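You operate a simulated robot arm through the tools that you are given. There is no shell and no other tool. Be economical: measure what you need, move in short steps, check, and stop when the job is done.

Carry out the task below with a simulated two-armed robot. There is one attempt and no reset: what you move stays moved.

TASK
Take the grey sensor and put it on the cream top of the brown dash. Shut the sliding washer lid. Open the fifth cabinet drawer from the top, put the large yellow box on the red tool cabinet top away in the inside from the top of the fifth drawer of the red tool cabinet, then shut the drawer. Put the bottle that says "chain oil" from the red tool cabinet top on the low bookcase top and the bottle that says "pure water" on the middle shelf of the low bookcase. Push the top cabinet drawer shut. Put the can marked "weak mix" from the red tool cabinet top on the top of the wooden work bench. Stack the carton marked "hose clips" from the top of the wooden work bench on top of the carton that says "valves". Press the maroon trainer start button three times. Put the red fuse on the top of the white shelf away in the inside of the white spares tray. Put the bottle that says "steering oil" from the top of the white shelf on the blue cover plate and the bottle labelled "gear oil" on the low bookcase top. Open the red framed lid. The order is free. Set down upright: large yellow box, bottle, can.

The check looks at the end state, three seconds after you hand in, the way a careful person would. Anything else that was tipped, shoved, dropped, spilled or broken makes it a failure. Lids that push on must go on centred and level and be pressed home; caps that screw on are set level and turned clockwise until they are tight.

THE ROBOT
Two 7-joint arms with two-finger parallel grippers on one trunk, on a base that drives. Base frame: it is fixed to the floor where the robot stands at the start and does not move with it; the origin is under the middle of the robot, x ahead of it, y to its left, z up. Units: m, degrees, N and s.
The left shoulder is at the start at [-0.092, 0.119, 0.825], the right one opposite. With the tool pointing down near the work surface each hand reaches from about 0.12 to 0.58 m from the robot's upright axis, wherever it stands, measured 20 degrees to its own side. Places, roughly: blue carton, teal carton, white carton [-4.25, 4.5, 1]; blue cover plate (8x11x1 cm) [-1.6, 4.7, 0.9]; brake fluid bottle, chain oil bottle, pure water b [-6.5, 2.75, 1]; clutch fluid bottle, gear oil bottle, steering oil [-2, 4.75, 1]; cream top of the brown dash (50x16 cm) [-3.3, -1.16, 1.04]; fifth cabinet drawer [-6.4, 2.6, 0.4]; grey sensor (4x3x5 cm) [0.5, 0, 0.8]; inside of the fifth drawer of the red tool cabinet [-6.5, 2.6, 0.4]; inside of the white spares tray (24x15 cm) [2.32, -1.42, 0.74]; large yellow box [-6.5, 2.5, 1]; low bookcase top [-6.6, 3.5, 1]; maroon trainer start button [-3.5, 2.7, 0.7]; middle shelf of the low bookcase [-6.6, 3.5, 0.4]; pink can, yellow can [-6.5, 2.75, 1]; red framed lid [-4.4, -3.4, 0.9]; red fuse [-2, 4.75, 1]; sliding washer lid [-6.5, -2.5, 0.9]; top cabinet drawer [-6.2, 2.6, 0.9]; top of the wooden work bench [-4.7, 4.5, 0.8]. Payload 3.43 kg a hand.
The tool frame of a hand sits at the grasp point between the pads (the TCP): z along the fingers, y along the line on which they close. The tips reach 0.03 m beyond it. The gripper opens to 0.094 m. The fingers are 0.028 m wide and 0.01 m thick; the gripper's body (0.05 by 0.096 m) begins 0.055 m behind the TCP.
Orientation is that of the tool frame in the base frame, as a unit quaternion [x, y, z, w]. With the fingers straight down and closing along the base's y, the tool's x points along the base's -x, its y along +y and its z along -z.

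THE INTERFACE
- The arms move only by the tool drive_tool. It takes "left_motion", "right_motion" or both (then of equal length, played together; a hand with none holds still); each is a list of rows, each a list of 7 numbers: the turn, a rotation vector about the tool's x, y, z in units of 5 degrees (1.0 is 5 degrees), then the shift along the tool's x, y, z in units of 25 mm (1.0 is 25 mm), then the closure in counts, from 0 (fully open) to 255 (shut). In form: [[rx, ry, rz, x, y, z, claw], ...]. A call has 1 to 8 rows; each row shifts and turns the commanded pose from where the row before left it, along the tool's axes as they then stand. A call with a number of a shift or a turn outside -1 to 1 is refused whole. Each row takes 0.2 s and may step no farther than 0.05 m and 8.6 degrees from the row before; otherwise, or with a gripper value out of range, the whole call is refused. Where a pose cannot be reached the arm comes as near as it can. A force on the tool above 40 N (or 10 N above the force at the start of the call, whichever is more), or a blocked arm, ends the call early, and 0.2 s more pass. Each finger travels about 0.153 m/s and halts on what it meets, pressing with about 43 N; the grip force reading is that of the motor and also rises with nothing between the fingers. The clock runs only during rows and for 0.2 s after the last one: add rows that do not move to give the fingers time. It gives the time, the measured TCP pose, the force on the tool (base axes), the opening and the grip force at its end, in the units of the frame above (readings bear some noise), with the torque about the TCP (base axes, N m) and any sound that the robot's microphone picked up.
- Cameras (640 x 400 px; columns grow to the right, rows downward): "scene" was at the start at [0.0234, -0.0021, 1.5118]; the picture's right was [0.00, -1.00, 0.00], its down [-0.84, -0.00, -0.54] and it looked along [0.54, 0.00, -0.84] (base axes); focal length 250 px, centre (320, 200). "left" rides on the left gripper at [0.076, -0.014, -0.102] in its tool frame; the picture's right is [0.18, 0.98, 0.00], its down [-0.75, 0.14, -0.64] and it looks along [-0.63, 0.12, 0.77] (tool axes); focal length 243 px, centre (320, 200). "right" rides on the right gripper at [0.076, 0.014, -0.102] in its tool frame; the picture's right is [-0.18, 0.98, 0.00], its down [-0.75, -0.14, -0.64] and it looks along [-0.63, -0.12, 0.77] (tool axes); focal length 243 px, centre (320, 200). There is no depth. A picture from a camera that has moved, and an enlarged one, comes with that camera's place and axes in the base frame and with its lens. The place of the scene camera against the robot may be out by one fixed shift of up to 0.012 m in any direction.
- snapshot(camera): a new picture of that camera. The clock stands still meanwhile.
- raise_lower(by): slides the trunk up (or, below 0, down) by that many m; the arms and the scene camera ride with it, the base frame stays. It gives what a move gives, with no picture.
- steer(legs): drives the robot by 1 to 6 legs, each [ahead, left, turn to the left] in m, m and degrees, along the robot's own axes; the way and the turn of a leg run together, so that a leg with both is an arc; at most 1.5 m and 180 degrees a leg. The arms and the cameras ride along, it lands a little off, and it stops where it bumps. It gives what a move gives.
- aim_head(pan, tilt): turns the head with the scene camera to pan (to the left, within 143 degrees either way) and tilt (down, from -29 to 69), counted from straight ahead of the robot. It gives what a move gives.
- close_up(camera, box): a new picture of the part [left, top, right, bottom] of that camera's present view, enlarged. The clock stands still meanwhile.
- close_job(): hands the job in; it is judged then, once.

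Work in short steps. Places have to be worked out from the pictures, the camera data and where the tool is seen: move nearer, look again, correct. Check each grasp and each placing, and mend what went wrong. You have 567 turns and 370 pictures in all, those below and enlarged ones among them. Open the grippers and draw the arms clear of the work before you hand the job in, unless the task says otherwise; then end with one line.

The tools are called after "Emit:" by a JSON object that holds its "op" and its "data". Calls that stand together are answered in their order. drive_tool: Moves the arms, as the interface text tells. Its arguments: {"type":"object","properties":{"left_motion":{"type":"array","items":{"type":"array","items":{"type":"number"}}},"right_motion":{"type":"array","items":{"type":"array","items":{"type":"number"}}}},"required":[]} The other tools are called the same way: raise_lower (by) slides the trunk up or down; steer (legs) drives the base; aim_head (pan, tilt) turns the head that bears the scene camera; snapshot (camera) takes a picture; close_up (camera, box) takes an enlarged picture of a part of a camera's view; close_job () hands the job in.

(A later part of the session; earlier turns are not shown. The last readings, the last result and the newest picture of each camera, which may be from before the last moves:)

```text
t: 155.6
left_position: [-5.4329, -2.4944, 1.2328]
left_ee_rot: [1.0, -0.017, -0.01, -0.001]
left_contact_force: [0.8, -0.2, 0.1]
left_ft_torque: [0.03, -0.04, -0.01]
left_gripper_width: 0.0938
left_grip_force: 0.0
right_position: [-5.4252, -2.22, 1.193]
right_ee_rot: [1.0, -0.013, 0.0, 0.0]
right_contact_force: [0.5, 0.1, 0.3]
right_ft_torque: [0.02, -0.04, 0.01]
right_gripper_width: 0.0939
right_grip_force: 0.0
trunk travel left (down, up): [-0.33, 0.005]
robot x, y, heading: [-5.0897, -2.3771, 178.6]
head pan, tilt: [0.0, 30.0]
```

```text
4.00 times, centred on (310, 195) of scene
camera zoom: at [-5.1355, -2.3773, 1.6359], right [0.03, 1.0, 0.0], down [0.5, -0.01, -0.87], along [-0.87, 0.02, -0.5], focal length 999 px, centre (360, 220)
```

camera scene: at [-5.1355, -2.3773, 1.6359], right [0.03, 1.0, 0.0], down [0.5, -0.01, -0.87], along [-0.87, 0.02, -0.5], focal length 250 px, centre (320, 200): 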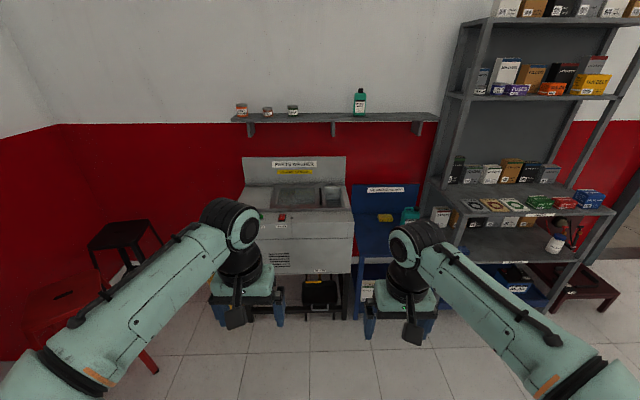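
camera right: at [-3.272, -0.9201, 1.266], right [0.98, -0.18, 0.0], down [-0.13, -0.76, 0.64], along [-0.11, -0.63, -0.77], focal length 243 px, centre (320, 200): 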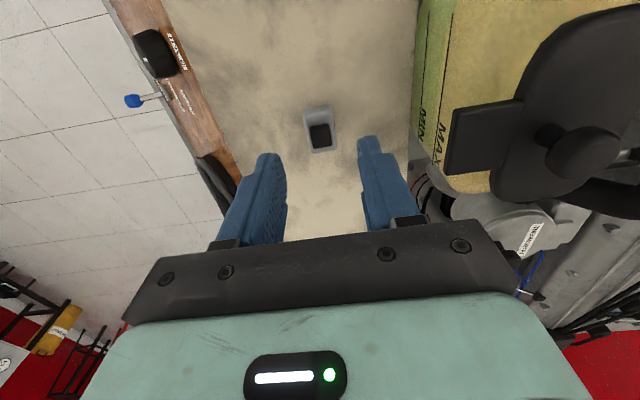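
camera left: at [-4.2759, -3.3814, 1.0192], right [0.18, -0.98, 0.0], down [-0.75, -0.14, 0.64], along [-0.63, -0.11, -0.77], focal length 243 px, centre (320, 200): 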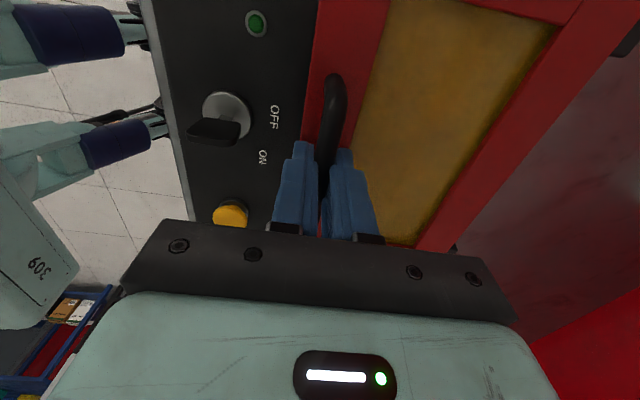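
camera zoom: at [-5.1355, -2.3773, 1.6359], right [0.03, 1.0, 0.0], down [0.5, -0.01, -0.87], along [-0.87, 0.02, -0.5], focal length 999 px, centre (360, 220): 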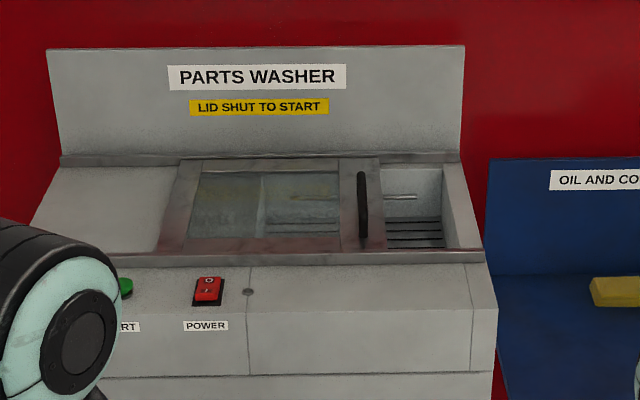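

The lid must slide about 9 cm to the right (+y) by its handle near (-6.425, -2.34). I approach, shifted 0.1 m left so the right hand can push it.

Emit:
{"op": "steer", "data": {"legs": [[0.8, 0.08, 1.4]]}}

Emit:
{"op": "aim_head", "data": {"pan": 0, "tilt": 45}}

Emit:
{"op": "snapshot", "data": {"camera": "scene"}}

Emit:
{"op": "snapshot", "data": {"camera": "right"}}

```text
t: 159.9
left_position: [-6.2421, -2.5691, 1.233]
left_ee_rot: [1.0, -0.006, -0.009, -0.001]
left_contact_force: [-0.3, -0.1, 0.9]
left_ft_torque: [-0.02, 0.0, -0.04]
left_gripper_width: 0.094
left_grip_force: 0.0
right_position: [-6.242, -2.2958, 1.1924]
right_ee_rot: [1.0, -0.003, 0.0, 0.0]
right_contact_force: [0.8, 0.0, 0.4]
right_ft_torque: [0.01, -0.01, -0.03]
right_gripper_width: 0.0939
right_grip_force: 0.1
trunk travel left (down, up): [-0.33, 0.005]
robot x, y, heading: [-5.8993, -2.4418, 179.7]
head pan, tilt: [0.0, 30.0]
```

```text
t: 160.7
left_position: [-6.2433, -2.5686, 1.2328]
left_ee_rot: [1.0, -0.006, -0.009, -0.002]
left_contact_force: [0.3, 0.3, -0.2]
left_ft_torque: [-0.02, 0.03, -0.01]
left_gripper_width: 0.094
left_grip_force: 0.0
right_position: [-6.2412, -2.2954, 1.1924]
right_ee_rot: [1.0, -0.002, -0.001, 0.0]
right_contact_force: [0.1, -0.3, 0.5]
right_ft_torque: [0.0, -0.01, 0.02]
right_gripper_width: 0.0938
right_grip_force: 0.0
trunk travel left (down, up): [-0.33, 0.005]
robot x, y, heading: [-5.8974, -2.4463, 179.7]
head pan, tilt: [0.0, 45.0]
```

```text
313 pictures are left
camera scene: at [-5.9392, -2.4459, 1.6134], right [0.01, 1.0, 0.0], down [0.71, 0.0, -0.71], along [-0.71, 0.0, -0.71], focal length 250 px, centre (320, 200)
```

scene: 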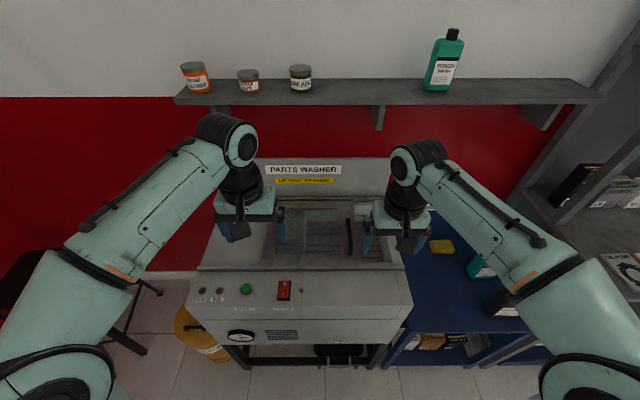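

```text
312 pictures are left
camera right: at [-6.1641, -2.3104, 1.2954], right [-0.19, -0.98, 0.0], down [-0.75, 0.15, 0.64], along [-0.63, 0.12, -0.77], focal length 243 px, centre (320, 200)
```

right: 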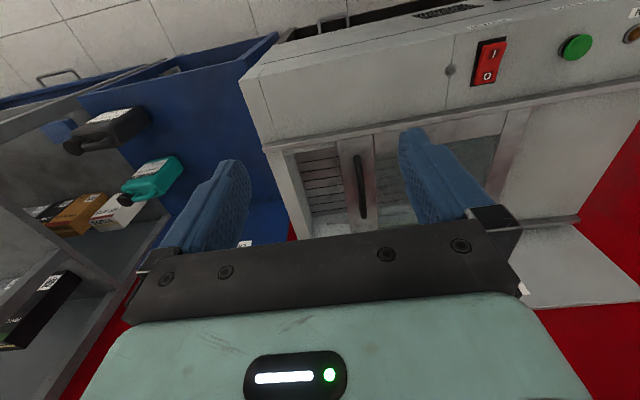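

Handle near (-6.448, -2.34, 0.93). I close the right fingers and bring them above its south side.

Emit:
{"op": "drive_tool", "data": {"right_motion": [[0, 0, 0, -1, 0.47, 0.5, 255], [0, 0, 0, -1, 0.47, 0.5, 255], [0, 0, 0, -1, 0.47, 0.6, 255], [0, 0, 0, -1, 0.47, 0.6, 255], [0, 0, 0, -1, 0.47, 0.6, 255], [0, 0, 0, -1, 0.47, 0.6, 255], [0, 0, 0, -1, 0.47, 0.6, 255], [0, 0, 0, -1, 0.47, 0.6, 255]]}}

Emit:
{"op": "snapshot", "data": {"camera": "right"}}

Emit:
{"op": "close_up", "data": {"camera": "scene", "box": [240, 170, 440, 295]}}

```text
t: 162.5
left_position: [-6.2447, -2.5698, 1.2322]
left_ee_rot: [1.0, -0.007, -0.009, -0.001]
left_contact_force: [0.8, -0.2, -0.1]
left_ft_torque: [0.02, -0.03, 0.03]
left_gripper_width: 0.0941
left_grip_force: 0.1
right_position: [-6.4435, -2.3876, 1.0782]
right_ee_rot: [1.0, -0.002, 0.002, 0.0]
right_contact_force: [-0.2, -0.4, -0.6]
right_ft_torque: [-0.03, -0.03, -0.01]
right_gripper_width: 0.0
right_grip_force: 33.5
trunk travel left (down, up): [-0.33, 0.005]
robot x, y, heading: [-5.8986, -2.4433, 179.6]
head pan, tilt: [0.0, 45.0]
```

```text
311 pictures are left
camera right: at [-6.3663, -2.4025, 1.1799], right [-0.19, -0.98, 0.0], down [-0.75, 0.14, 0.64], along [-0.63, 0.12, -0.77], focal length 243 px, centre (320, 200)
```

right: 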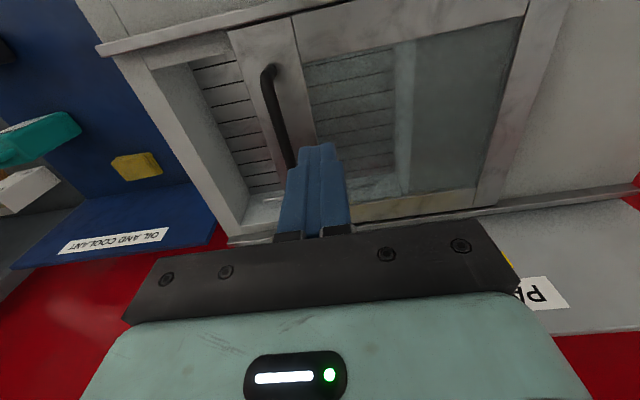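

```text
3.20 times, centred on (340, 232) of scene
camera zoom: at [-5.9406, -2.4467, 1.6133], right [0.01, 1.0, 0.0], down [0.71, 0.0, -0.71], along [-0.71, 0.0, -0.71], focal length 799 px, centre (256, 96)
```

zoom: 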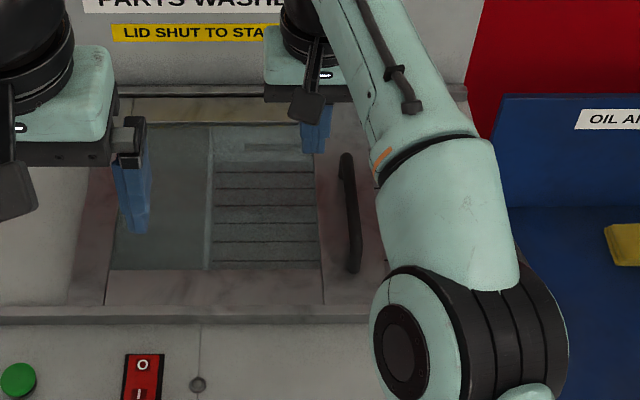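

Handle refined to (-6.467, -2.335, 0.897). I lower the closed fingers beside it (south side), tips near 0.888.

Emit:
{"op": "drive_tool", "data": {"right_motion": [[0, 0, 0, -0.2, 0, 0.9, 255], [0, 0, 0, -0.2, 0, 0.9, 255], [0, 0, 0, -0.2, 0, 0.9, 255], [0, 0, 0, 0, 0, 0.9, 255], [0, 0, 0, 0, 0, 0.9, 255], [0, 0, 0, 0, 0, 0.9, 255], [0, 0, 0, 0, 0, 0.9, 255]]}}

Emit:
{"op": "snapshot", "data": {"camera": "right"}}

```text
t: 164.1
left_position: [-6.2424, -2.5693, 1.2328]
left_ee_rot: [1.0, -0.006, -0.009, -0.001]
left_contact_force: [-0.4, -0.2, 0.7]
left_ft_torque: [0.01, 0.01, -0.02]
left_gripper_width: 0.0943
left_grip_force: 0.1
right_position: [-6.459, -2.3885, 0.9199]
right_ee_rot: [1.0, -0.002, 0.0, 0.0]
right_contact_force: [0.6, -0.3, -0.1]
right_ft_torque: [0.01, 0.03, 0.03]
right_gripper_width: 0.0
right_grip_force: 32.6
trunk travel left (down, up): [-0.33, 0.005]
robot x, y, heading: [-5.9001, -2.4446, 179.7]
head pan, tilt: [0.0, 45.0]
```

```text
309 pictures are left
camera right: at [-6.3827, -2.4039, 1.0232], right [-0.19, -0.98, 0.0], down [-0.75, 0.14, 0.64], along [-0.63, 0.12, -0.77], focal length 243 px, centre (320, 200)
```

right: 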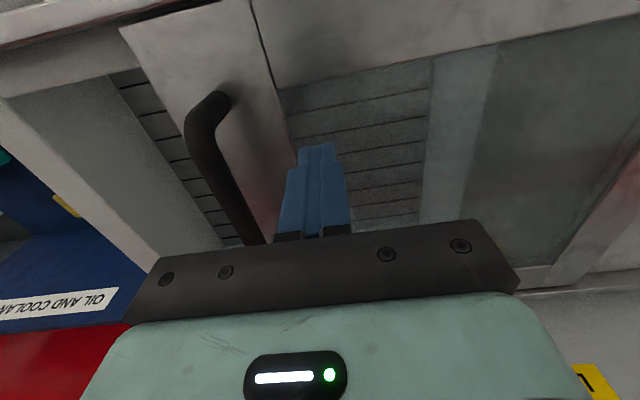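

The fingers are beside the raised handle. I push toward +y in small steps.

Emit:
{"op": "drive_tool", "data": {"right_motion": [[0, 0, 0, 0, -0.5, 0, 255], [0, 0, 0, 0, -0.5, 0, 255], [0, 0, 0, 0, -0.5, 0, 255], [0, 0, 0, 0, -0.5, 0, 255], [0, 0, 0, 0, -0.5, 0, 255], [0, 0, 0, 0, -0.5, 0, 255], [0, 0, 0, 0, -0.5, 0, 255], [0, 0, 0, 0, -0.5, 0, 255]]}}

Emit:
{"op": "snapshot", "data": {"camera": "right"}}

```text
t: 165.9
left_position: [-6.2434, -2.5693, 1.2337]
left_ee_rot: [1.0, -0.005, -0.009, -0.001]
left_contact_force: [-0.1, 0.5, 0.3]
left_ft_torque: [-0.02, 0.02, -0.02]
left_gripper_width: 0.094
left_grip_force: 0.1
right_position: [-6.4565, -2.2901, 0.9221]
right_ee_rot: [1.0, -0.003, -0.001, 0.0]
right_contact_force: [-0.4, -1.5, 0.6]
right_ft_torque: [0.02, -0.02, 0.02]
right_gripper_width: 0.0
right_grip_force: 33.0
trunk travel left (down, up): [-0.33, 0.005]
robot x, y, heading: [-5.9006, -2.4461, 179.7]
head pan, tilt: [0.0, 45.0]
```

```text
308 pictures are left
camera right: at [-6.3786, -2.304, 1.0244], right [-0.19, -0.98, 0.0], down [-0.75, 0.14, 0.64], along [-0.63, 0.12, -0.77], focal length 243 px, centre (320, 200)
```

right: 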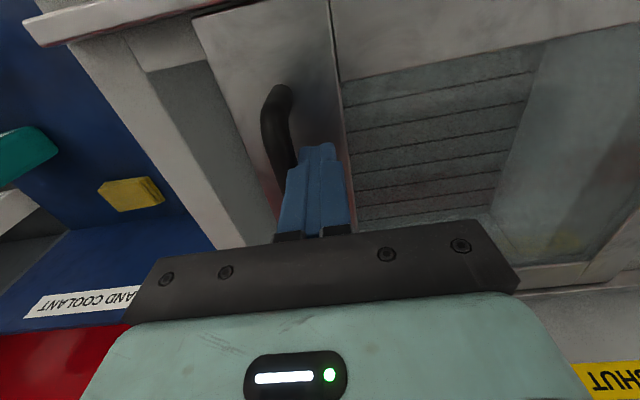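

It slides easily; a narrow gap remains. I push on until it meets its stop.

Emit:
{"op": "drive_tool", "data": {"right_motion": [[0, 0, 0, 0, -0.4, 0, 255], [0, 0, 0, 0, -0.4, 0, 255], [0, 0, 0, 0, -0.4, 0, 255], [0, 0, 0, 0, -0.4, 0, 255], [0, 0, 0, 0, -0.4, 0, 255], [0, 0, 0, 0, -0.4, 0, 255], [0, 0, 0, 0, -0.4, 0, 255], [0, 0, 0, 0, -0.4, 0, 255]]}}

Emit:
{"op": "snapshot", "data": {"camera": "right"}}

```text
t: 167.9
left_position: [-6.2425, -2.5697, 1.2321]
left_ee_rot: [1.0, -0.005, -0.009, 0.0]
left_contact_force: [0.5, -0.2, 0.3]
left_ft_torque: [-0.03, 0.02, 0.03]
left_gripper_width: 0.094
left_grip_force: 0.1
right_position: [-6.4572, -2.2245, 0.9208]
right_ee_rot: [1.0, 0.005, -0.002, 0.013]
right_contact_force: [-0.2, -12.7, 0.6]
right_ft_torque: [-0.09, -0.05, -0.17]
right_gripper_width: 0.0
right_grip_force: 33.0
trunk travel left (down, up): [-0.33, 0.005]
robot x, y, heading: [-5.9042, -2.4465, 179.9]
head pan, tilt: [0.0, 45.0]
stopped in row 8 (right hand): the force on the tool passed its limit at 41 N (the readings are from after the stop); the commanded pose is now the measured one
```

```text
307 pictures are left
camera right: at [-6.3794, -2.2363, 1.0242], right [-0.17, -0.98, 0.03], down [-0.75, 0.15, 0.64], along [-0.64, 0.09, -0.77], focal length 243 px, centre (320, 200)
```

right: 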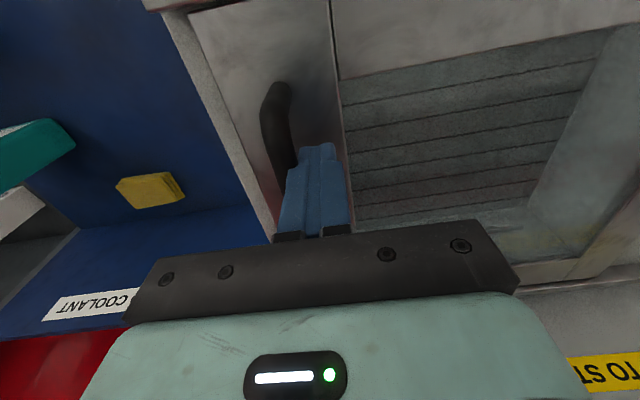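

The lid met its stop and is shut. I back the fingers off, rise and retract.

Emit:
{"op": "drive_tool", "data": {"right_motion": [[0.3, 0, 0, 0, 0.4, -0.3, 255], [0, 0, 0, 0, 0.2, -1, 255], [0, 0, 0, 0, 0, -1, 255], [0, 0, 0, 0.5, 0, -1, 255], [0, 0, 0, 1, 0, -1, 0], [0, 0, 0, 1, 0, -1, 0], [0, 0, 0, 1, 0, -1, 0], [0, 0, 0, 1, 0, -1, 0]]}}

Emit:
{"op": "close_up", "data": {"camera": "scene", "box": [200, 150, 440, 300]}}

```text
t: 169.7
left_position: [-6.2423, -2.5711, 1.2335]
left_ee_rot: [1.0, -0.004, -0.01, -0.001]
left_contact_force: [0.7, -0.6, -0.1]
left_ft_torque: [0.01, -0.01, 0.02]
left_gripper_width: 0.094
left_grip_force: 0.1
right_position: [-6.3356, -2.2358, 1.1011]
right_ee_rot: [1.0, 0.003, -0.001, -0.003]
right_contact_force: [0.9, 0.2, -0.2]
right_ft_torque: [0.0, 0.03, 0.0]
right_gripper_width: 0.0941
right_grip_force: 0.1
trunk travel left (down, up): [-0.33, 0.005]
robot x, y, heading: [-5.8996, -2.4474, 179.8]
head pan, tilt: [0.0, 45.0]
```

```text
2.67 times, centred on (320, 225) of scene
camera zoom: at [-5.9381, -2.4467, 1.6133], right [0.0, 1.0, 0.0], down [0.71, 0.0, -0.71], along [-0.71, 0.0, -0.71], focal length 666 px, centre (320, 133)
```

zoom: 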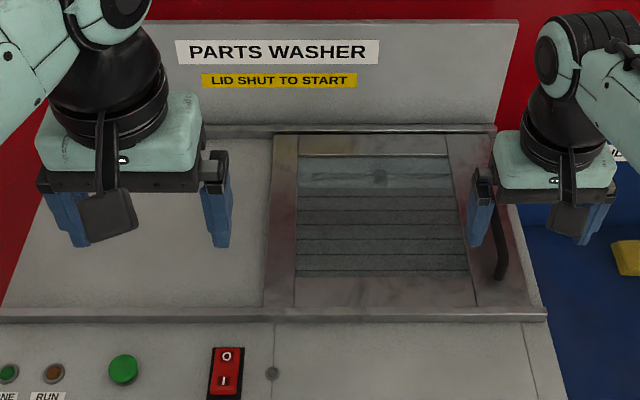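

Washer lid shut. Now to the red cabinet: I back to x = -5.0 and slide north (robot's right), looking on the way.

Emit:
{"op": "steer", "data": {"legs": [[-0.85, 0, 0], [0, -1.4, 0], [0, -1.2, 0]]}}

Emit:
{"op": "aim_head", "data": {"pan": -50, "tilt": 25}}

Emit:
{"op": "snapshot", "data": {"camera": "scene"}}

```text
t: 196.8
left_position: [-5.4039, 0.0572, 1.2324]
left_ee_rot: [1.0, -0.01, -0.01, -0.001]
left_contact_force: [1.1, -1.4, -0.5]
left_ft_torque: [0.03, -0.01, -0.01]
left_gripper_width: 0.0938
left_grip_force: 0.1
right_position: [-5.495, 0.3927, 1.1009]
right_ee_rot: [1.0, -0.002, -0.002, -0.003]
right_contact_force: [0.8, 0.1, 0.9]
right_ft_torque: [-0.04, -0.01, -0.01]
right_gripper_width: 0.094
right_grip_force: 0.0
trunk travel left (down, up): [-0.33, 0.005]
robot x, y, heading: [-5.0591, 0.1829, 179.3]
head pan, tilt: [0.0, 45.0]
```

```text
t: 197.9
left_position: [-5.4037, 0.0578, 1.2328]
left_ee_rot: [1.0, -0.01, -0.01, -0.001]
left_contact_force: [-1.0, 0.1, 0.1]
left_ft_torque: [0.02, 0.01, 0.01]
left_gripper_width: 0.0939
left_grip_force: 0.0
right_position: [-5.4963, 0.3929, 1.1005]
right_ee_rot: [1.0, -0.001, -0.001, -0.004]
right_contact_force: [0.7, -0.4, -0.7]
right_ft_torque: [-0.04, 0.02, -0.02]
right_gripper_width: 0.0938
right_grip_force: 0.1
trunk travel left (down, up): [-0.33, 0.005]
robot x, y, heading: [-5.0574, 0.1802, 179.3]
head pan, tilt: [-50.0, 25.0]
```

```text
305 pictures are left
camera scene: at [-5.0759, 0.2494, 1.6439], right [0.77, 0.63, 0.0], down [0.27, -0.33, -0.91], along [-0.57, 0.7, -0.42], focal length 250 px, centre (320, 200)
```

scene: 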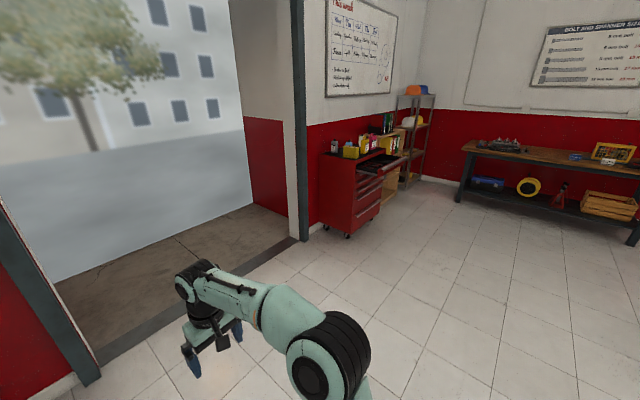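

Path clear. I slide on to y about 2.55 and look at the cabinet.

Emit:
{"op": "steer", "data": {"legs": [[0, -1.3, 0.7], [0, -1.05, 0]]}}

Emit:
{"op": "aim_head", "data": {"pan": 0, "tilt": 30}}

Emit:
{"op": "snapshot", "data": {"camera": "scene"}}

Emit:
{"op": "close_up", "data": {"camera": "scene", "box": [220, 120, 460, 280]}}

```text
t: 218.7
left_position: [-5.4016, 2.4046, 1.2327]
left_ee_rot: [1.0, -0.006, -0.009, -0.001]
left_contact_force: [0.2, 0.9, 0.1]
left_ft_torque: [0.02, 0.0, -0.01]
left_gripper_width: 0.0939
left_grip_force: 0.2
right_position: [-5.4965, 2.7381, 1.1004]
right_ee_rot: [1.0, 0.002, -0.001, -0.003]
right_contact_force: [1.0, 0.8, -1.0]
right_ft_torque: [0.02, -0.01, 0.02]
right_gripper_width: 0.0941
right_grip_force: 0.2
trunk travel left (down, up): [-0.33, 0.005]
robot x, y, heading: [-5.0578, 2.5286, 179.5]
head pan, tilt: [-50.0, 25.0]
```

```text
t: 219.8
left_position: [-5.4023, 2.4047, 1.2324]
left_ee_rot: [1.0, -0.007, -0.01, -0.001]
left_contact_force: [0.0, -0.2, 0.4]
left_ft_torque: [0.0, -0.01, 0.04]
left_gripper_width: 0.0941
left_grip_force: 0.1
right_position: [-5.4951, 2.7394, 1.101]
right_ee_rot: [1.0, 0.002, -0.001, -0.003]
right_contact_force: [-0.2, -0.2, -0.4]
right_ft_torque: [-0.01, 0.02, -0.03]
right_gripper_width: 0.0938
right_grip_force: 0.1
trunk travel left (down, up): [-0.33, 0.005]
robot x, y, heading: [-5.0609, 2.529, 179.5]
head pan, tilt: [0.0, 30.0]
```

```text
304 pictures are left
camera scene: at [-5.1067, 2.5278, 1.636], right [0.01, 1.0, 0.0], down [0.5, 0.0, -0.87], along [-0.87, 0.01, -0.5], focal length 250 px, centre (320, 200)
```

scene: 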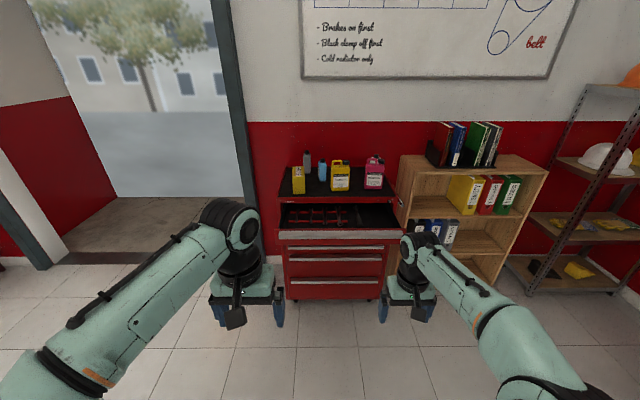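

```text
2.50 times, centred on (340, 200) of scene
camera zoom: at [-5.1067, 2.5278, 1.636], right [0.01, 1.0, 0.0], down [0.5, 0.0, -0.87], along [-0.87, 0.01, -0.5], focal length 624 px, centre (270, 200)
```

zoom: 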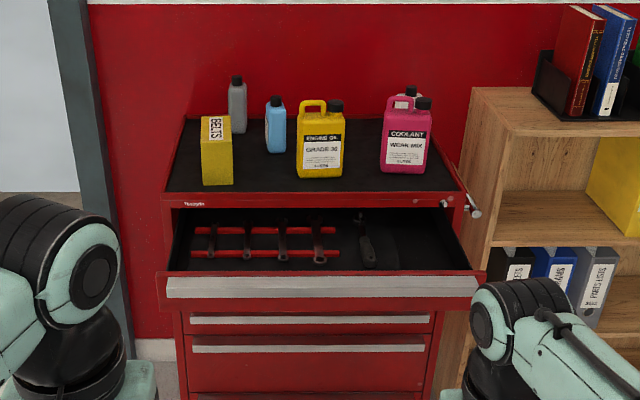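

The yellow "BELTS" box, several bottles, a yellow can and the pink "WEAK MIX" can stand on top; the top drawer is open. I move closer and look.

Emit:
{"op": "steer", "data": {"legs": [[0.5, 0, 0.5]]}}

Emit:
{"op": "aim_head", "data": {"pan": 0, "tilt": 42}}

Emit:
{"op": "snapshot", "data": {"camera": "scene"}}

Emit:
{"op": "close_up", "data": {"camera": "scene", "box": [260, 110, 420, 210]}}

```text
t: 222.8
left_position: [-5.9069, 2.4015, 1.2328]
left_ee_rot: [1.0, -0.002, -0.01, -0.001]
left_contact_force: [-0.5, 0.0, 0.4]
left_ft_torque: [0.02, -0.02, -0.04]
left_gripper_width: 0.094
left_grip_force: 0.1
right_position: [-6.0046, 2.7355, 1.1012]
right_ee_rot: [1.0, 0.007, -0.002, -0.004]
right_contact_force: [-0.1, -0.2, 0.0]
right_ft_torque: [0.02, 0.0, 0.03]
right_gripper_width: 0.094
right_grip_force: 0.1
trunk travel left (down, up): [-0.33, 0.005]
robot x, y, heading: [-5.5678, 2.5343, -179.7]
head pan, tilt: [0.0, 30.0]
```

```text
t: 223.6
left_position: [-5.907, 2.4018, 1.2323]
left_ee_rot: [1.0, -0.002, -0.01, -0.001]
left_contact_force: [0.8, -0.5, -0.2]
left_ft_torque: [-0.02, 0.01, -0.01]
left_gripper_width: 0.094
left_grip_force: 0.0
right_position: [-6.0056, 2.7357, 1.1017]
right_ee_rot: [1.0, 0.006, -0.001, -0.003]
right_contact_force: [-0.5, -0.3, 0.4]
right_ft_torque: [0.01, -0.04, 0.01]
right_gripper_width: 0.0938
right_grip_force: 0.1
trunk travel left (down, up): [-0.33, 0.005]
robot x, y, heading: [-5.5642, 2.5318, -179.8]
head pan, tilt: [0.0, 42.0]
```

```text
302 pictures are left
camera scene: at [-5.6075, 2.528, 1.6177], right [0.0, 1.0, 0.0], down [0.67, 0.0, -0.74], along [-0.74, 0.0, -0.67], focal length 250 px, centre (320, 200)
```

scene: 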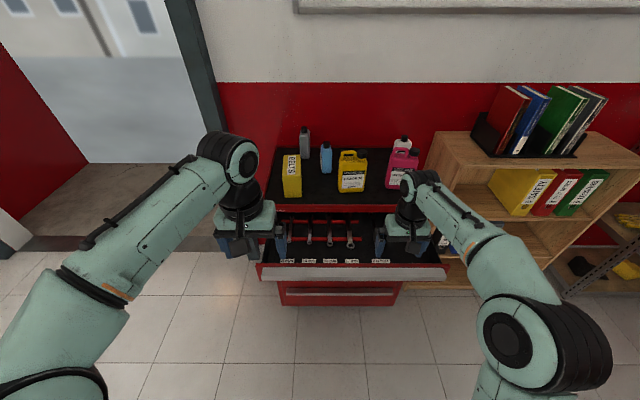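

```text
4.00 times, centred on (340, 160) of scene
camera zoom: at [-5.6075, 2.528, 1.6177], right [0.0, 1.0, 0.0], down [0.67, 0.0, -0.74], along [-0.74, 0.0, -0.67], focal length 999 px, centre (240, 360)
```

zoom: 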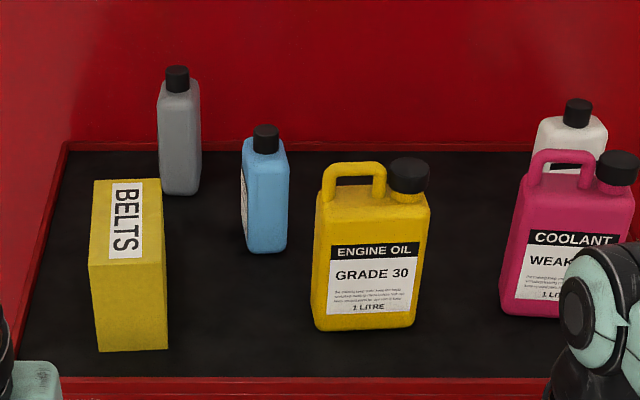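

First the top drawer: its front is near x = -6.05, z = 0.90, centre y = 2.64. I draw the right hand back, then move the base closer.

Emit:
{"op": "drive_tool", "data": {"right_motion": [[0, 0, 0, 1, 0.5, 0, 255], [0, 0, 0, 1, 0.5, 0, 255], [0, 0, 0, 1, 0.5, 0, 255], [0, 0, 0, 1, 0.5, 0, 255], [0, 0, 0, 1, 0.5, 0, 255], [0, 0, 0, 1, 0.5, 0, 255], [0, 0, 0, 1, 0.5, 0, 255], [0, 0, 0, 0.5, 0.3, 0, 255]]}}

Emit:
{"op": "steer", "data": {"legs": [[0.16, 0, 0]]}}

Emit:
{"op": "snapshot", "data": {"camera": "scene"}}

```text
t: 225.4
left_position: [-5.9078, 2.4024, 1.2322]
left_ee_rot: [1.0, -0.001, -0.009, -0.001]
left_contact_force: [0.2, 0.0, -0.5]
left_ft_torque: [-0.02, -0.02, -0.01]
left_gripper_width: 0.0939
left_grip_force: 0.0
right_position: [-5.8159, 2.6443, 1.1015]
right_ee_rot: [1.0, 0.006, -0.002, -0.004]
right_contact_force: [-0.2, 0.2, 0.1]
right_ft_torque: [0.02, 0.01, 0.03]
right_gripper_width: 0.0002
right_grip_force: 33.0
trunk travel left (down, up): [-0.33, 0.005]
robot x, y, heading: [-5.5673, 2.5297, -179.8]
head pan, tilt: [0.0, 42.0]
```

```text
t: 226.8
left_position: [-6.0675, 2.4001, 1.2326]
left_ee_rot: [1.0, 0.001, -0.01, 0.0]
left_contact_force: [-0.2, -0.3, -0.2]
left_ft_torque: [-0.01, -0.03, -0.02]
left_gripper_width: 0.0939
left_grip_force: 0.1
right_position: [-5.9759, 2.6417, 1.1012]
right_ee_rot: [1.0, 0.008, -0.001, -0.004]
right_contact_force: [-1.2, 0.1, -0.6]
right_ft_torque: [0.02, -0.02, 0.01]
right_gripper_width: 0.0
right_grip_force: 32.5
trunk travel left (down, up): [-0.33, 0.005]
robot x, y, heading: [-5.7256, 2.5299, -179.6]
head pan, tilt: [0.0, 42.0]
```

```text
300 pictures are left
camera scene: at [-5.7673, 2.5271, 1.6174], right [-0.01, 1.0, 0.0], down [0.67, 0.0, -0.74], along [-0.74, 0.0, -0.67], focal length 250 px, centre (320, 200)
```

scene: 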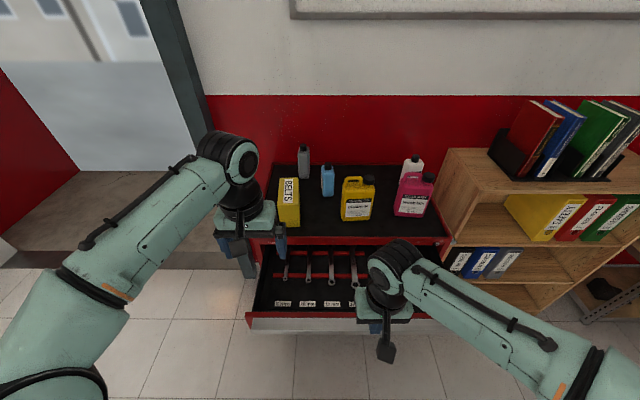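

The drawer lip is at x about -6.05, the closed fingers at -5.976. I lower them in front of it.

Emit:
{"op": "drive_tool", "data": {"right_motion": [[0, 0, 0, 0, 0, 1, 255], [0, 0, 0, 0, 0, 1, 255], [0, 0, 0, 0, 0, 1, 255], [0, 0, 0, 0, 0, 1, 255], [0, 0, 0, 0, 0, 1, 255], [0, 0, 0, 0, 0, 1, 255], [0, 0, 0, 0, 0, 1, 255], [0, 0, 0, 0, 0, 0.8, 255]]}}

Emit:
{"op": "snapshot", "data": {"camera": "scene"}}

Emit:
{"op": "snapshot", "data": {"camera": "right"}}

```text
t: 228.6
left_position: [-6.068, 2.3999, 1.2332]
left_ee_rot: [1.0, 0.0, -0.009, -0.001]
left_contact_force: [-0.1, 0.2, 0.8]
left_ft_torque: [0.01, -0.01, -0.02]
left_gripper_width: 0.0941
left_grip_force: 0.1
right_position: [-5.979, 2.6419, 0.9052]
right_ee_rot: [1.0, 0.008, 0.0, -0.004]
right_contact_force: [-0.6, -0.6, 0.5]
right_ft_torque: [-0.03, 0.05, 0.01]
right_gripper_width: 0.0
right_grip_force: 33.3
trunk travel left (down, up): [-0.33, 0.005]
robot x, y, heading: [-5.7262, 2.5328, -179.8]
head pan, tilt: [0.0, 42.0]
```

```text
299 pictures are left
camera scene: at [-5.7685, 2.5269, 1.6177], right [-0.01, 1.0, 0.0], down [0.67, 0.0, -0.74], along [-0.74, 0.0, -0.67], focal length 250 px, centre (320, 200)
```

scene: 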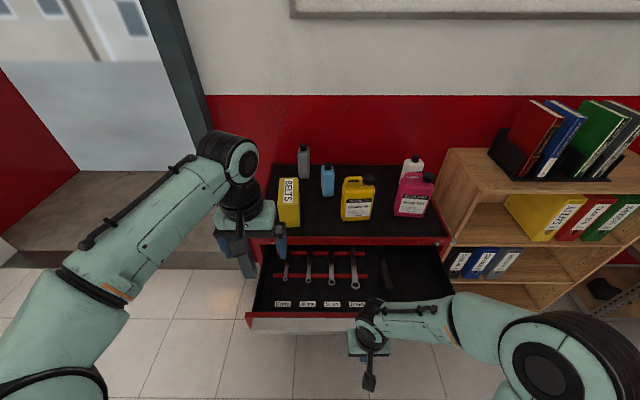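

```text
298 pictures are left
camera right: at [-5.9025, 2.6281, 1.0079], right [-0.17, -0.99, -0.01], down [-0.75, 0.13, 0.64], along [-0.63, 0.11, -0.76], focal length 243 px, centre (320, 200)
```

right: 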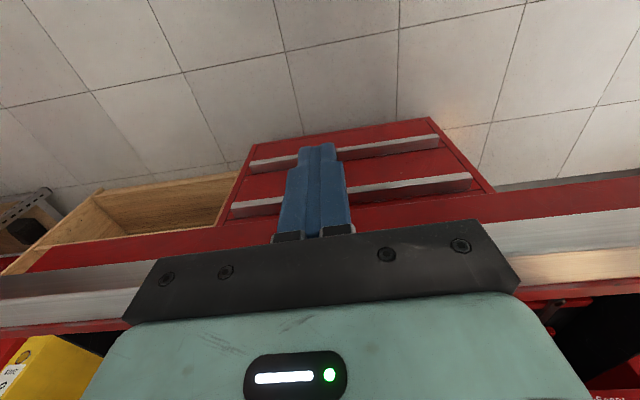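

Fingertips are in front of the drawer face (z 0.865–0.935). I push it in.

Emit:
{"op": "drive_tool", "data": {"right_motion": [[0, 0, 0, -0.8, 0, 0, 255], [0, 0, 0, -0.8, 0, 0, 255], [0, 0, 0, -0.8, 0, 0, 255], [0, 0, 0, -0.8, 0, 0, 255], [0, 0, 0, -0.8, 0, 0, 255], [0, 0, 0, -0.8, 0, 0, 255], [0, 0, 0, -0.8, 0, 0, 255], [0, 0, 0, -0.8, 0, 0, 255]]}}

Emit:
{"op": "snapshot", "data": {"camera": "scene"}}

```text
t: 230.4
left_position: [-6.0688, 2.4002, 1.232]
left_ee_rot: [1.0, 0.001, -0.009, -0.001]
left_contact_force: [0.5, -0.6, -0.8]
left_ft_torque: [0.04, -0.04, -0.01]
left_gripper_width: 0.0942
left_grip_force: 0.2
right_position: [-6.139, 2.6402, 0.9072]
right_ee_rot: [1.0, 0.008, -0.002, -0.004]
right_contact_force: [-0.4, -1.0, 0.0]
right_ft_torque: [-0.03, 0.0, 0.03]
right_gripper_width: 0.0
right_grip_force: 33.0
trunk travel left (down, up): [-0.33, 0.005]
robot x, y, heading: [-5.7293, 2.5304, -179.5]
head pan, tilt: [0.0, 42.0]
```

```text
297 pictures are left
camera scene: at [-5.7688, 2.5268, 1.6177], right [-0.01, 1.0, 0.0], down [0.67, 0.0, -0.74], along [-0.74, 0.0, -0.67], focal length 250 px, centre (320, 200)
```

scene: 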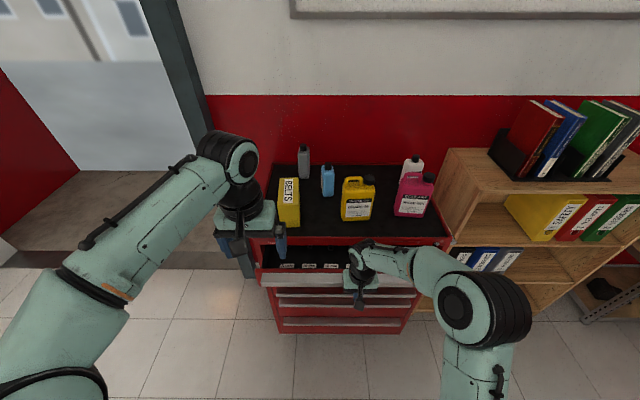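

The drawer is about half in. I keep pushing until it stops.

Emit:
{"op": "drive_tool", "data": {"right_motion": [[0, 0, 0, -0.8, 0, 0, 255], [0, 0, 0, -0.8, 0, 0, 255], [0, 0, 0, -0.6, 0, 0, 255], [0, 0, 0, -0.6, 0, 0, 255], [0, 0, 0, -0.6, 0, 0, 255], [0, 0, 0, -0.6, 0, 0, 255], [0, 0, 0, -0.6, 0, 0, 255], [0, 0, 0, -0.6, 0, 0, 255]]}}

Emit:
{"op": "snapshot", "data": {"camera": "scene"}}

```text
t: 232.2
left_position: [-6.0677, 2.4002, 1.2329]
left_ee_rot: [1.0, -0.001, -0.009, 0.0]
left_contact_force: [-0.4, -0.2, 0.4]
left_ft_torque: [-0.01, -0.04, 0.02]
left_gripper_width: 0.094
left_grip_force: 0.0
right_position: [-6.2547, 2.6391, 0.905]
right_ee_rot: [1.0, 0.006, 0.011, -0.004]
right_contact_force: [17.2, 0.6, 8.6]
right_ft_torque: [0.08, 0.51, -0.28]
right_gripper_width: 0.0004
right_grip_force: 33.4
trunk travel left (down, up): [-0.33, 0.005]
robot x, y, heading: [-5.728, 2.5318, -179.5]
head pan, tilt: [0.0, 42.0]
stopped in row 8 (right hand): the force on the tool passed its limit at 46 N (the readings are from after the stop); the commanded pose is now the measured one
```

```text
296 pictures are left
camera scene: at [-5.7668, 2.5271, 1.6176], right [-0.01, 1.0, 0.0], down [0.67, 0.0, -0.74], along [-0.74, 0.0, -0.67], focal length 250 px, centre (320, 200)
```

scene: 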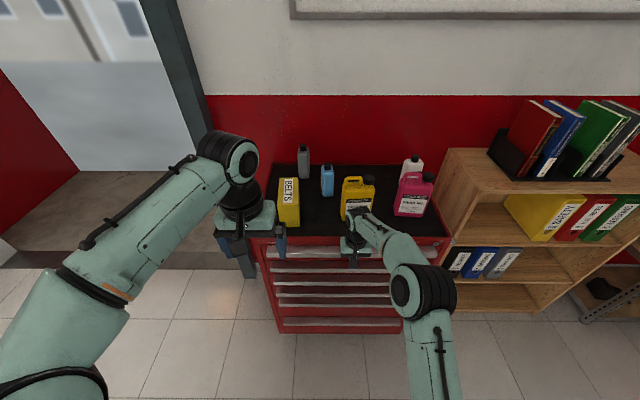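

It stopped, seemingly shut. I draw the hand back and check the drawer fronts.

Emit:
{"op": "drive_tool", "data": {"right_motion": [[0, 0.3, 0, 0.8, 0, 0, 255], [0, 0, 0, 0.9, 0, 0, 255], [0, 0, 0, 0.9, 0, 0, 255], [0, 0, 0, 0.9, 0, 0, 255], [0, 0, 0, 0.9, 0, -0.5, 255], [0, 0, 0, 0.9, 0, -0.9, 255], [0, 0, 0, 0.9, 0, -0.9, 255], [0, 0, 0, 0.9, 0, -0.9, 255]]}}

Emit:
{"op": "close_up", "data": {"camera": "scene", "box": [240, 220, 480, 370]}}

Emit:
{"op": "snapshot", "data": {"camera": "right"}}

```text
t: 234.0
left_position: [-6.0687, 2.4005, 1.2322]
left_ee_rot: [1.0, -0.001, -0.009, -0.001]
left_contact_force: [0.2, -0.5, 0.0]
left_ft_torque: [-0.02, 0.0, 0.0]
left_gripper_width: 0.094
left_grip_force: 0.1
right_position: [-6.0854, 2.6422, 0.9917]
right_ee_rot: [1.0, 0.006, 0.022, -0.004]
right_contact_force: [0.2, -0.5, 0.8]
right_ft_torque: [0.01, 0.02, 0.01]
right_gripper_width: 0.0
right_grip_force: 32.8
trunk travel left (down, up): [-0.33, 0.005]
robot x, y, heading: [-5.7278, 2.5304, -179.5]
head pan, tilt: [0.0, 42.0]
```

```text
2.67 times, centred on (360, 295) of scene
camera zoom: at [-5.7671, 2.5273, 1.6177], right [-0.01, 1.0, 0.0], down [0.67, 0.0, -0.74], along [-0.74, 0.0, -0.67], focal length 666 px, centre (213, -53)
```

zoom: 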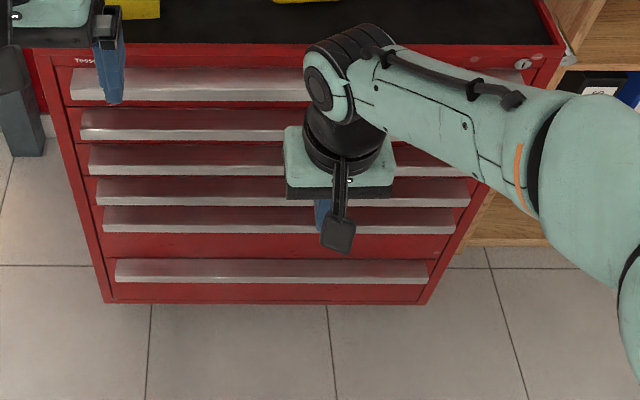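

```text
294 pictures are left
camera right: at [-6.0125, 2.6275, 1.097], right [-0.17, -0.99, -0.02], down [-0.78, 0.13, 0.61], along [-0.6, 0.12, -0.79], focal length 243 px, centre (320, 200)
```

right: 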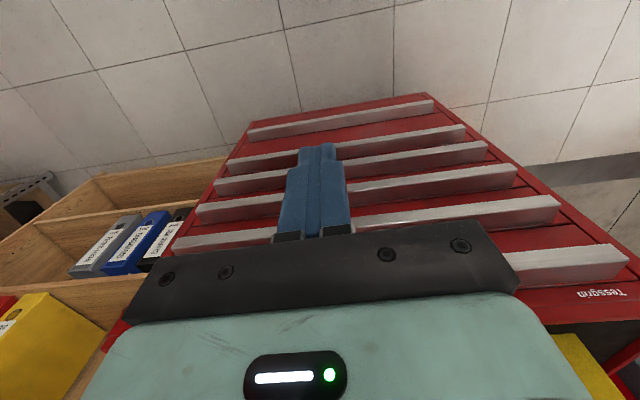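

All six fronts look flush; the fifth rail from the top is at z about 0.57. I zoom in on the rails to see their profile.

Emit:
{"op": "close_up", "data": {"camera": "scene", "box": [255, 270, 345, 330]}}

Emit:
{"op": "close_up", "data": {"camera": "right", "box": [400, 90, 640, 290]}}

```text
6.67 times, centred on (300, 300) of scene
camera zoom: at [-5.7671, 2.5273, 1.6177], right [-0.01, 1.0, 0.0], down [0.67, 0.0, -0.74], along [-0.74, 0.0, -0.67], focal length 1665 px, centre (453, -467)
```

zoom: 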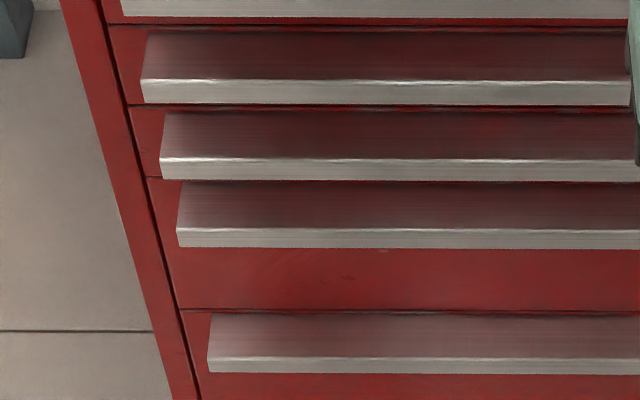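

```text
2.00 times, centred on (520, 190) of right
camera zoom: at [-6.0125, 2.6275, 1.097], right [-0.17, -0.99, -0.02], down [-0.78, 0.13, 0.61], along [-0.6, 0.12, -0.79], focal length 485 px, centre (-80, 220)
```

zoom: 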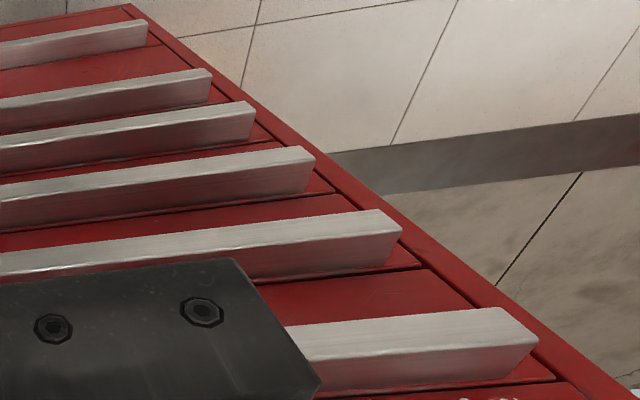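

The rails are solid ledges, so I must grip one vertically with the hand pointing forward. I back up a little and turn the right hand (120° about a diagonal) so it points at the cabinet with fingers closing vertically.

Emit:
{"op": "steer", "data": {"legs": [[-0.12, 0, -0.5]]}}

Emit:
{"op": "drive_tool", "data": {"right_motion": [[0, -0.5, 0, 0, 0, 0, 0], [0.98, 0.98, -0.98, 0, 0, 0, 0], [0.98, 0.98, -0.98, 0, 0, 0, 0], [0.98, 0.98, -0.98, 0, 0, 0, 0], [0.98, 0.98, -0.98, 0, 0, 0, 0], [0.98, 0.98, -0.98, 0, 0, 0, 0], [0.98, 0.98, -0.98, 0, 0, 0, 0], [0.98, 0.98, -0.98, 0, 0, 0, 0]]}}

```text
t: 235.2
left_position: [-5.9515, 2.4037, 1.2315]
left_ee_rot: [1.0, -0.004, -0.009, -0.002]
left_contact_force: [-0.6, 0.4, -0.6]
left_ft_torque: [-0.02, 0.0, 0.04]
left_gripper_width: 0.0941
left_grip_force: 0.1
right_position: [-5.9667, 2.6442, 0.991]
right_ee_rot: [1.0, 0.002, 0.022, -0.004]
right_contact_force: [-0.3, 0.5, -0.2]
right_ft_torque: [-0.02, -0.01, 0.01]
right_gripper_width: 0.0004
right_grip_force: 33.1
trunk travel left (down, up): [-0.33, 0.005]
robot x, y, heading: [-5.6109, 2.5276, 179.8]
head pan, tilt: [0.0, 42.0]
```

```text
t: 237.0
left_position: [-5.9504, 2.4024, 1.2325]
left_ee_rot: [1.0, -0.004, -0.009, -0.001]
left_contact_force: [-0.4, -0.3, 0.4]
left_ft_torque: [0.02, 0.0, 0.01]
left_gripper_width: 0.0939
left_grip_force: 0.0
right_position: [-5.9674, 2.6441, 0.9901]
right_ee_rot: [0.866, 0.288, 0.287, -0.291]
right_contact_force: [-0.1, 0.0, -0.2]
right_ft_torque: [0.02, 0.0, 0.0]
right_gripper_width: 0.0943
right_grip_force: 0.2
trunk travel left (down, up): [-0.33, 0.005]
robot x, y, heading: [-5.6039, 2.5264, 179.8]
head pan, tilt: [0.0, 42.0]
```

Halfway turned without trouble; I finish the turn.

Emit:
{"op": "drive_tool", "data": {"right_motion": [[0.98, 0.98, -0.98, 0, 0, 0, 0], [0.98, 0.98, -0.98, 0, 0, 0, 0], [0.98, 0.98, -0.98, 0, 0, 0, 0], [0.98, 0.98, -0.98, 0, 0, 0, 0], [0.98, 0.98, -0.98, 0, 0, 0, 0], [0.98, 0.98, -0.98, 0, 0, 0, 0], [0.98, 0.98, -0.98, 0, 0, 0, 0], [0.15, 0.15, -0.15, 0, 0, 0, 0]]}}

Emit:
{"op": "snapshot", "data": {"camera": "right"}}

Emit:
{"op": "snapshot", "data": {"camera": "scene"}}

```text
t: 238.8
left_position: [-5.9496, 2.404, 1.2321]
left_ee_rot: [1.0, -0.005, -0.01, -0.001]
left_contact_force: [0.7, -0.5, 0.0]
left_ft_torque: [-0.01, 0.01, 0.0]
left_gripper_width: 0.0941
left_grip_force: 0.0
right_position: [-5.9664, 2.6463, 0.9927]
right_ee_rot: [-0.494, -0.501, -0.5, 0.505]
right_contact_force: [0.2, -0.3, 0.2]
right_ft_torque: [0.01, 0.02, 0.01]
right_gripper_width: 0.0942
right_grip_force: 0.1
trunk travel left (down, up): [-0.33, 0.005]
robot x, y, heading: [-5.6059, 2.5304, 179.9]
head pan, tilt: [0.0, 42.0]
```

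```text
291 pictures are left
camera right: at [-5.9502, 2.5423, 1.0669], right [0.98, 0.01, -0.18], down [-0.13, -0.63, -0.76], along [-0.12, 0.77, -0.62], focal length 243 px, centre (320, 200)
```

right: 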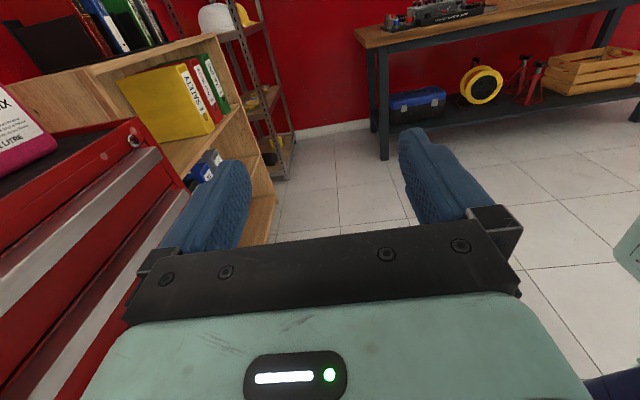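

```text
290 pictures are left
camera scene: at [-5.6488, 2.5278, 1.6177], right [0.0, 1.0, 0.0], down [0.67, 0.0, -0.74], along [-0.74, 0.0, -0.67], focal length 250 px, centre (320, 200)
```

scene: 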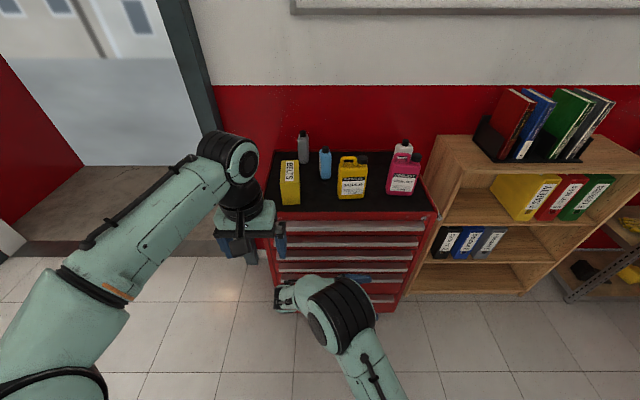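

The turn went the wrong way (hand points to +y). From here a 120° turn about (1,-1,1) brings it to point -x with fingers closing vertically.

Emit:
{"op": "drive_tool", "data": {"right_motion": [[0.98, -0.98, 0.98, 0, 0, 0, 0], [0.98, -0.98, 0.98, 0, 0, 0, 0], [0.98, -0.98, 0.98, 0, 0, 0, 0], [0.98, -0.98, 0.98, 0, 0, 0, 0], [0.98, -0.98, 0.98, 0, 0, 0, 0], [0.98, -0.98, 0.98, 0, 0, 0, 0], [0.98, -0.98, 0.98, 0, 0, 0, 0], [0.98, -0.98, 0.98, 0, 0, 0, 0]]}}

Emit:
{"op": "drive_tool", "data": {"right_motion": [[0.98, -0.98, 0.98, 0, 0, 0, 0], [0.98, -0.98, 0.98, 0, 0, 0, 0], [0.98, -0.98, 0.98, 0, 0, 0, 0], [0.98, -0.98, 0.98, 0, 0, 0, 0], [0.98, -0.98, 0.98, 0, 0, 0, 0], [0.98, -0.98, 0.98, 0, 0, 0, 0], [0.15, -0.15, 0.15, 0, 0, 0, 0]]}}

Emit:
{"op": "snapshot", "data": {"camera": "right"}}

Emit:
{"op": "snapshot", "data": {"camera": "scene"}}

```text
t: 240.6
left_position: [-5.9497, 2.4032, 1.2331]
left_ee_rot: [1.0, -0.005, -0.01, 0.0]
left_contact_force: [0.1, 0.0, 0.3]
left_ft_torque: [-0.01, 0.0, 0.02]
left_gripper_width: 0.0937
left_grip_force: 0.1
right_position: [-5.966, 2.6455, 0.9901]
right_ee_rot: [0.572, 0.579, -0.069, -0.577]
right_contact_force: [1.2, 1.4, 0.6]
right_ft_torque: [-0.04, -0.01, 0.0]
right_gripper_width: 0.094
right_grip_force: 0.0
trunk travel left (down, up): [-0.33, 0.005]
robot x, y, heading: [-5.6088, 2.5303, 179.8]
head pan, tilt: [0.0, 42.0]
```

```text
t: 242.2
left_position: [-5.9493, 2.4023, 1.2315]
left_ee_rot: [1.0, -0.004, -0.01, -0.002]
left_contact_force: [0.6, -0.1, 0.1]
left_ft_torque: [-0.02, -0.02, -0.02]
left_gripper_width: 0.094
left_grip_force: 0.0
right_position: [-6.0085, 2.6209, 0.9847]
right_ee_rot: [0.496, 0.504, -0.501, -0.499]
right_contact_force: [0.7, -1.4, 0.3]
right_ft_torque: [0.03, 0.0, 0.0]
right_gripper_width: 0.0939
right_grip_force: 0.0
right hand out of reach, approached as far as the arm can: row 3, 4, 5, 6
trunk travel left (down, up): [-0.33, 0.005]
robot x, y, heading: [-5.6078, 2.5301, 179.6]
head pan, tilt: [0.0, 42.0]
```

```text
289 pictures are left
camera right: at [-5.907, 2.6981, 0.9706], right [0.0, -0.18, -0.98], down [0.65, -0.75, 0.14], along [-0.76, -0.64, 0.11], focal length 243 px, centre (320, 200)
```

right: 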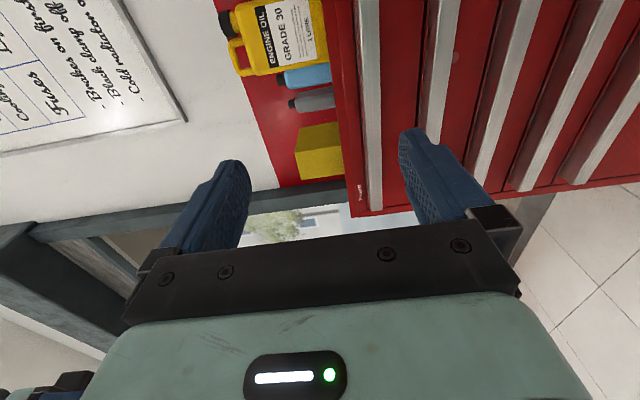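

```text
288 pictures are left
camera scene: at [-5.6486, 2.5276, 1.6177], right [0.0, 1.0, 0.0], down [0.67, 0.0, -0.74], along [-0.74, 0.0, -0.67], focal length 250 px, centre (320, 200)
```

scene: 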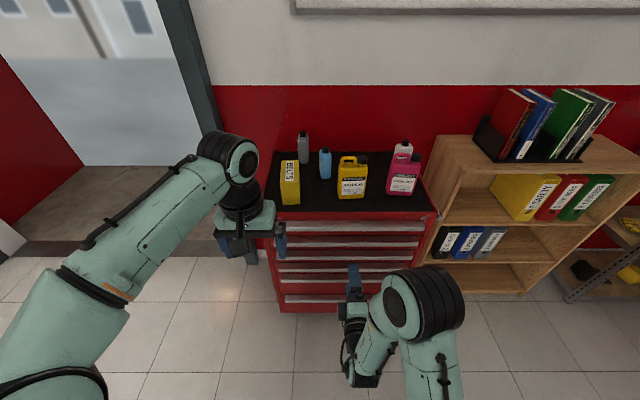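

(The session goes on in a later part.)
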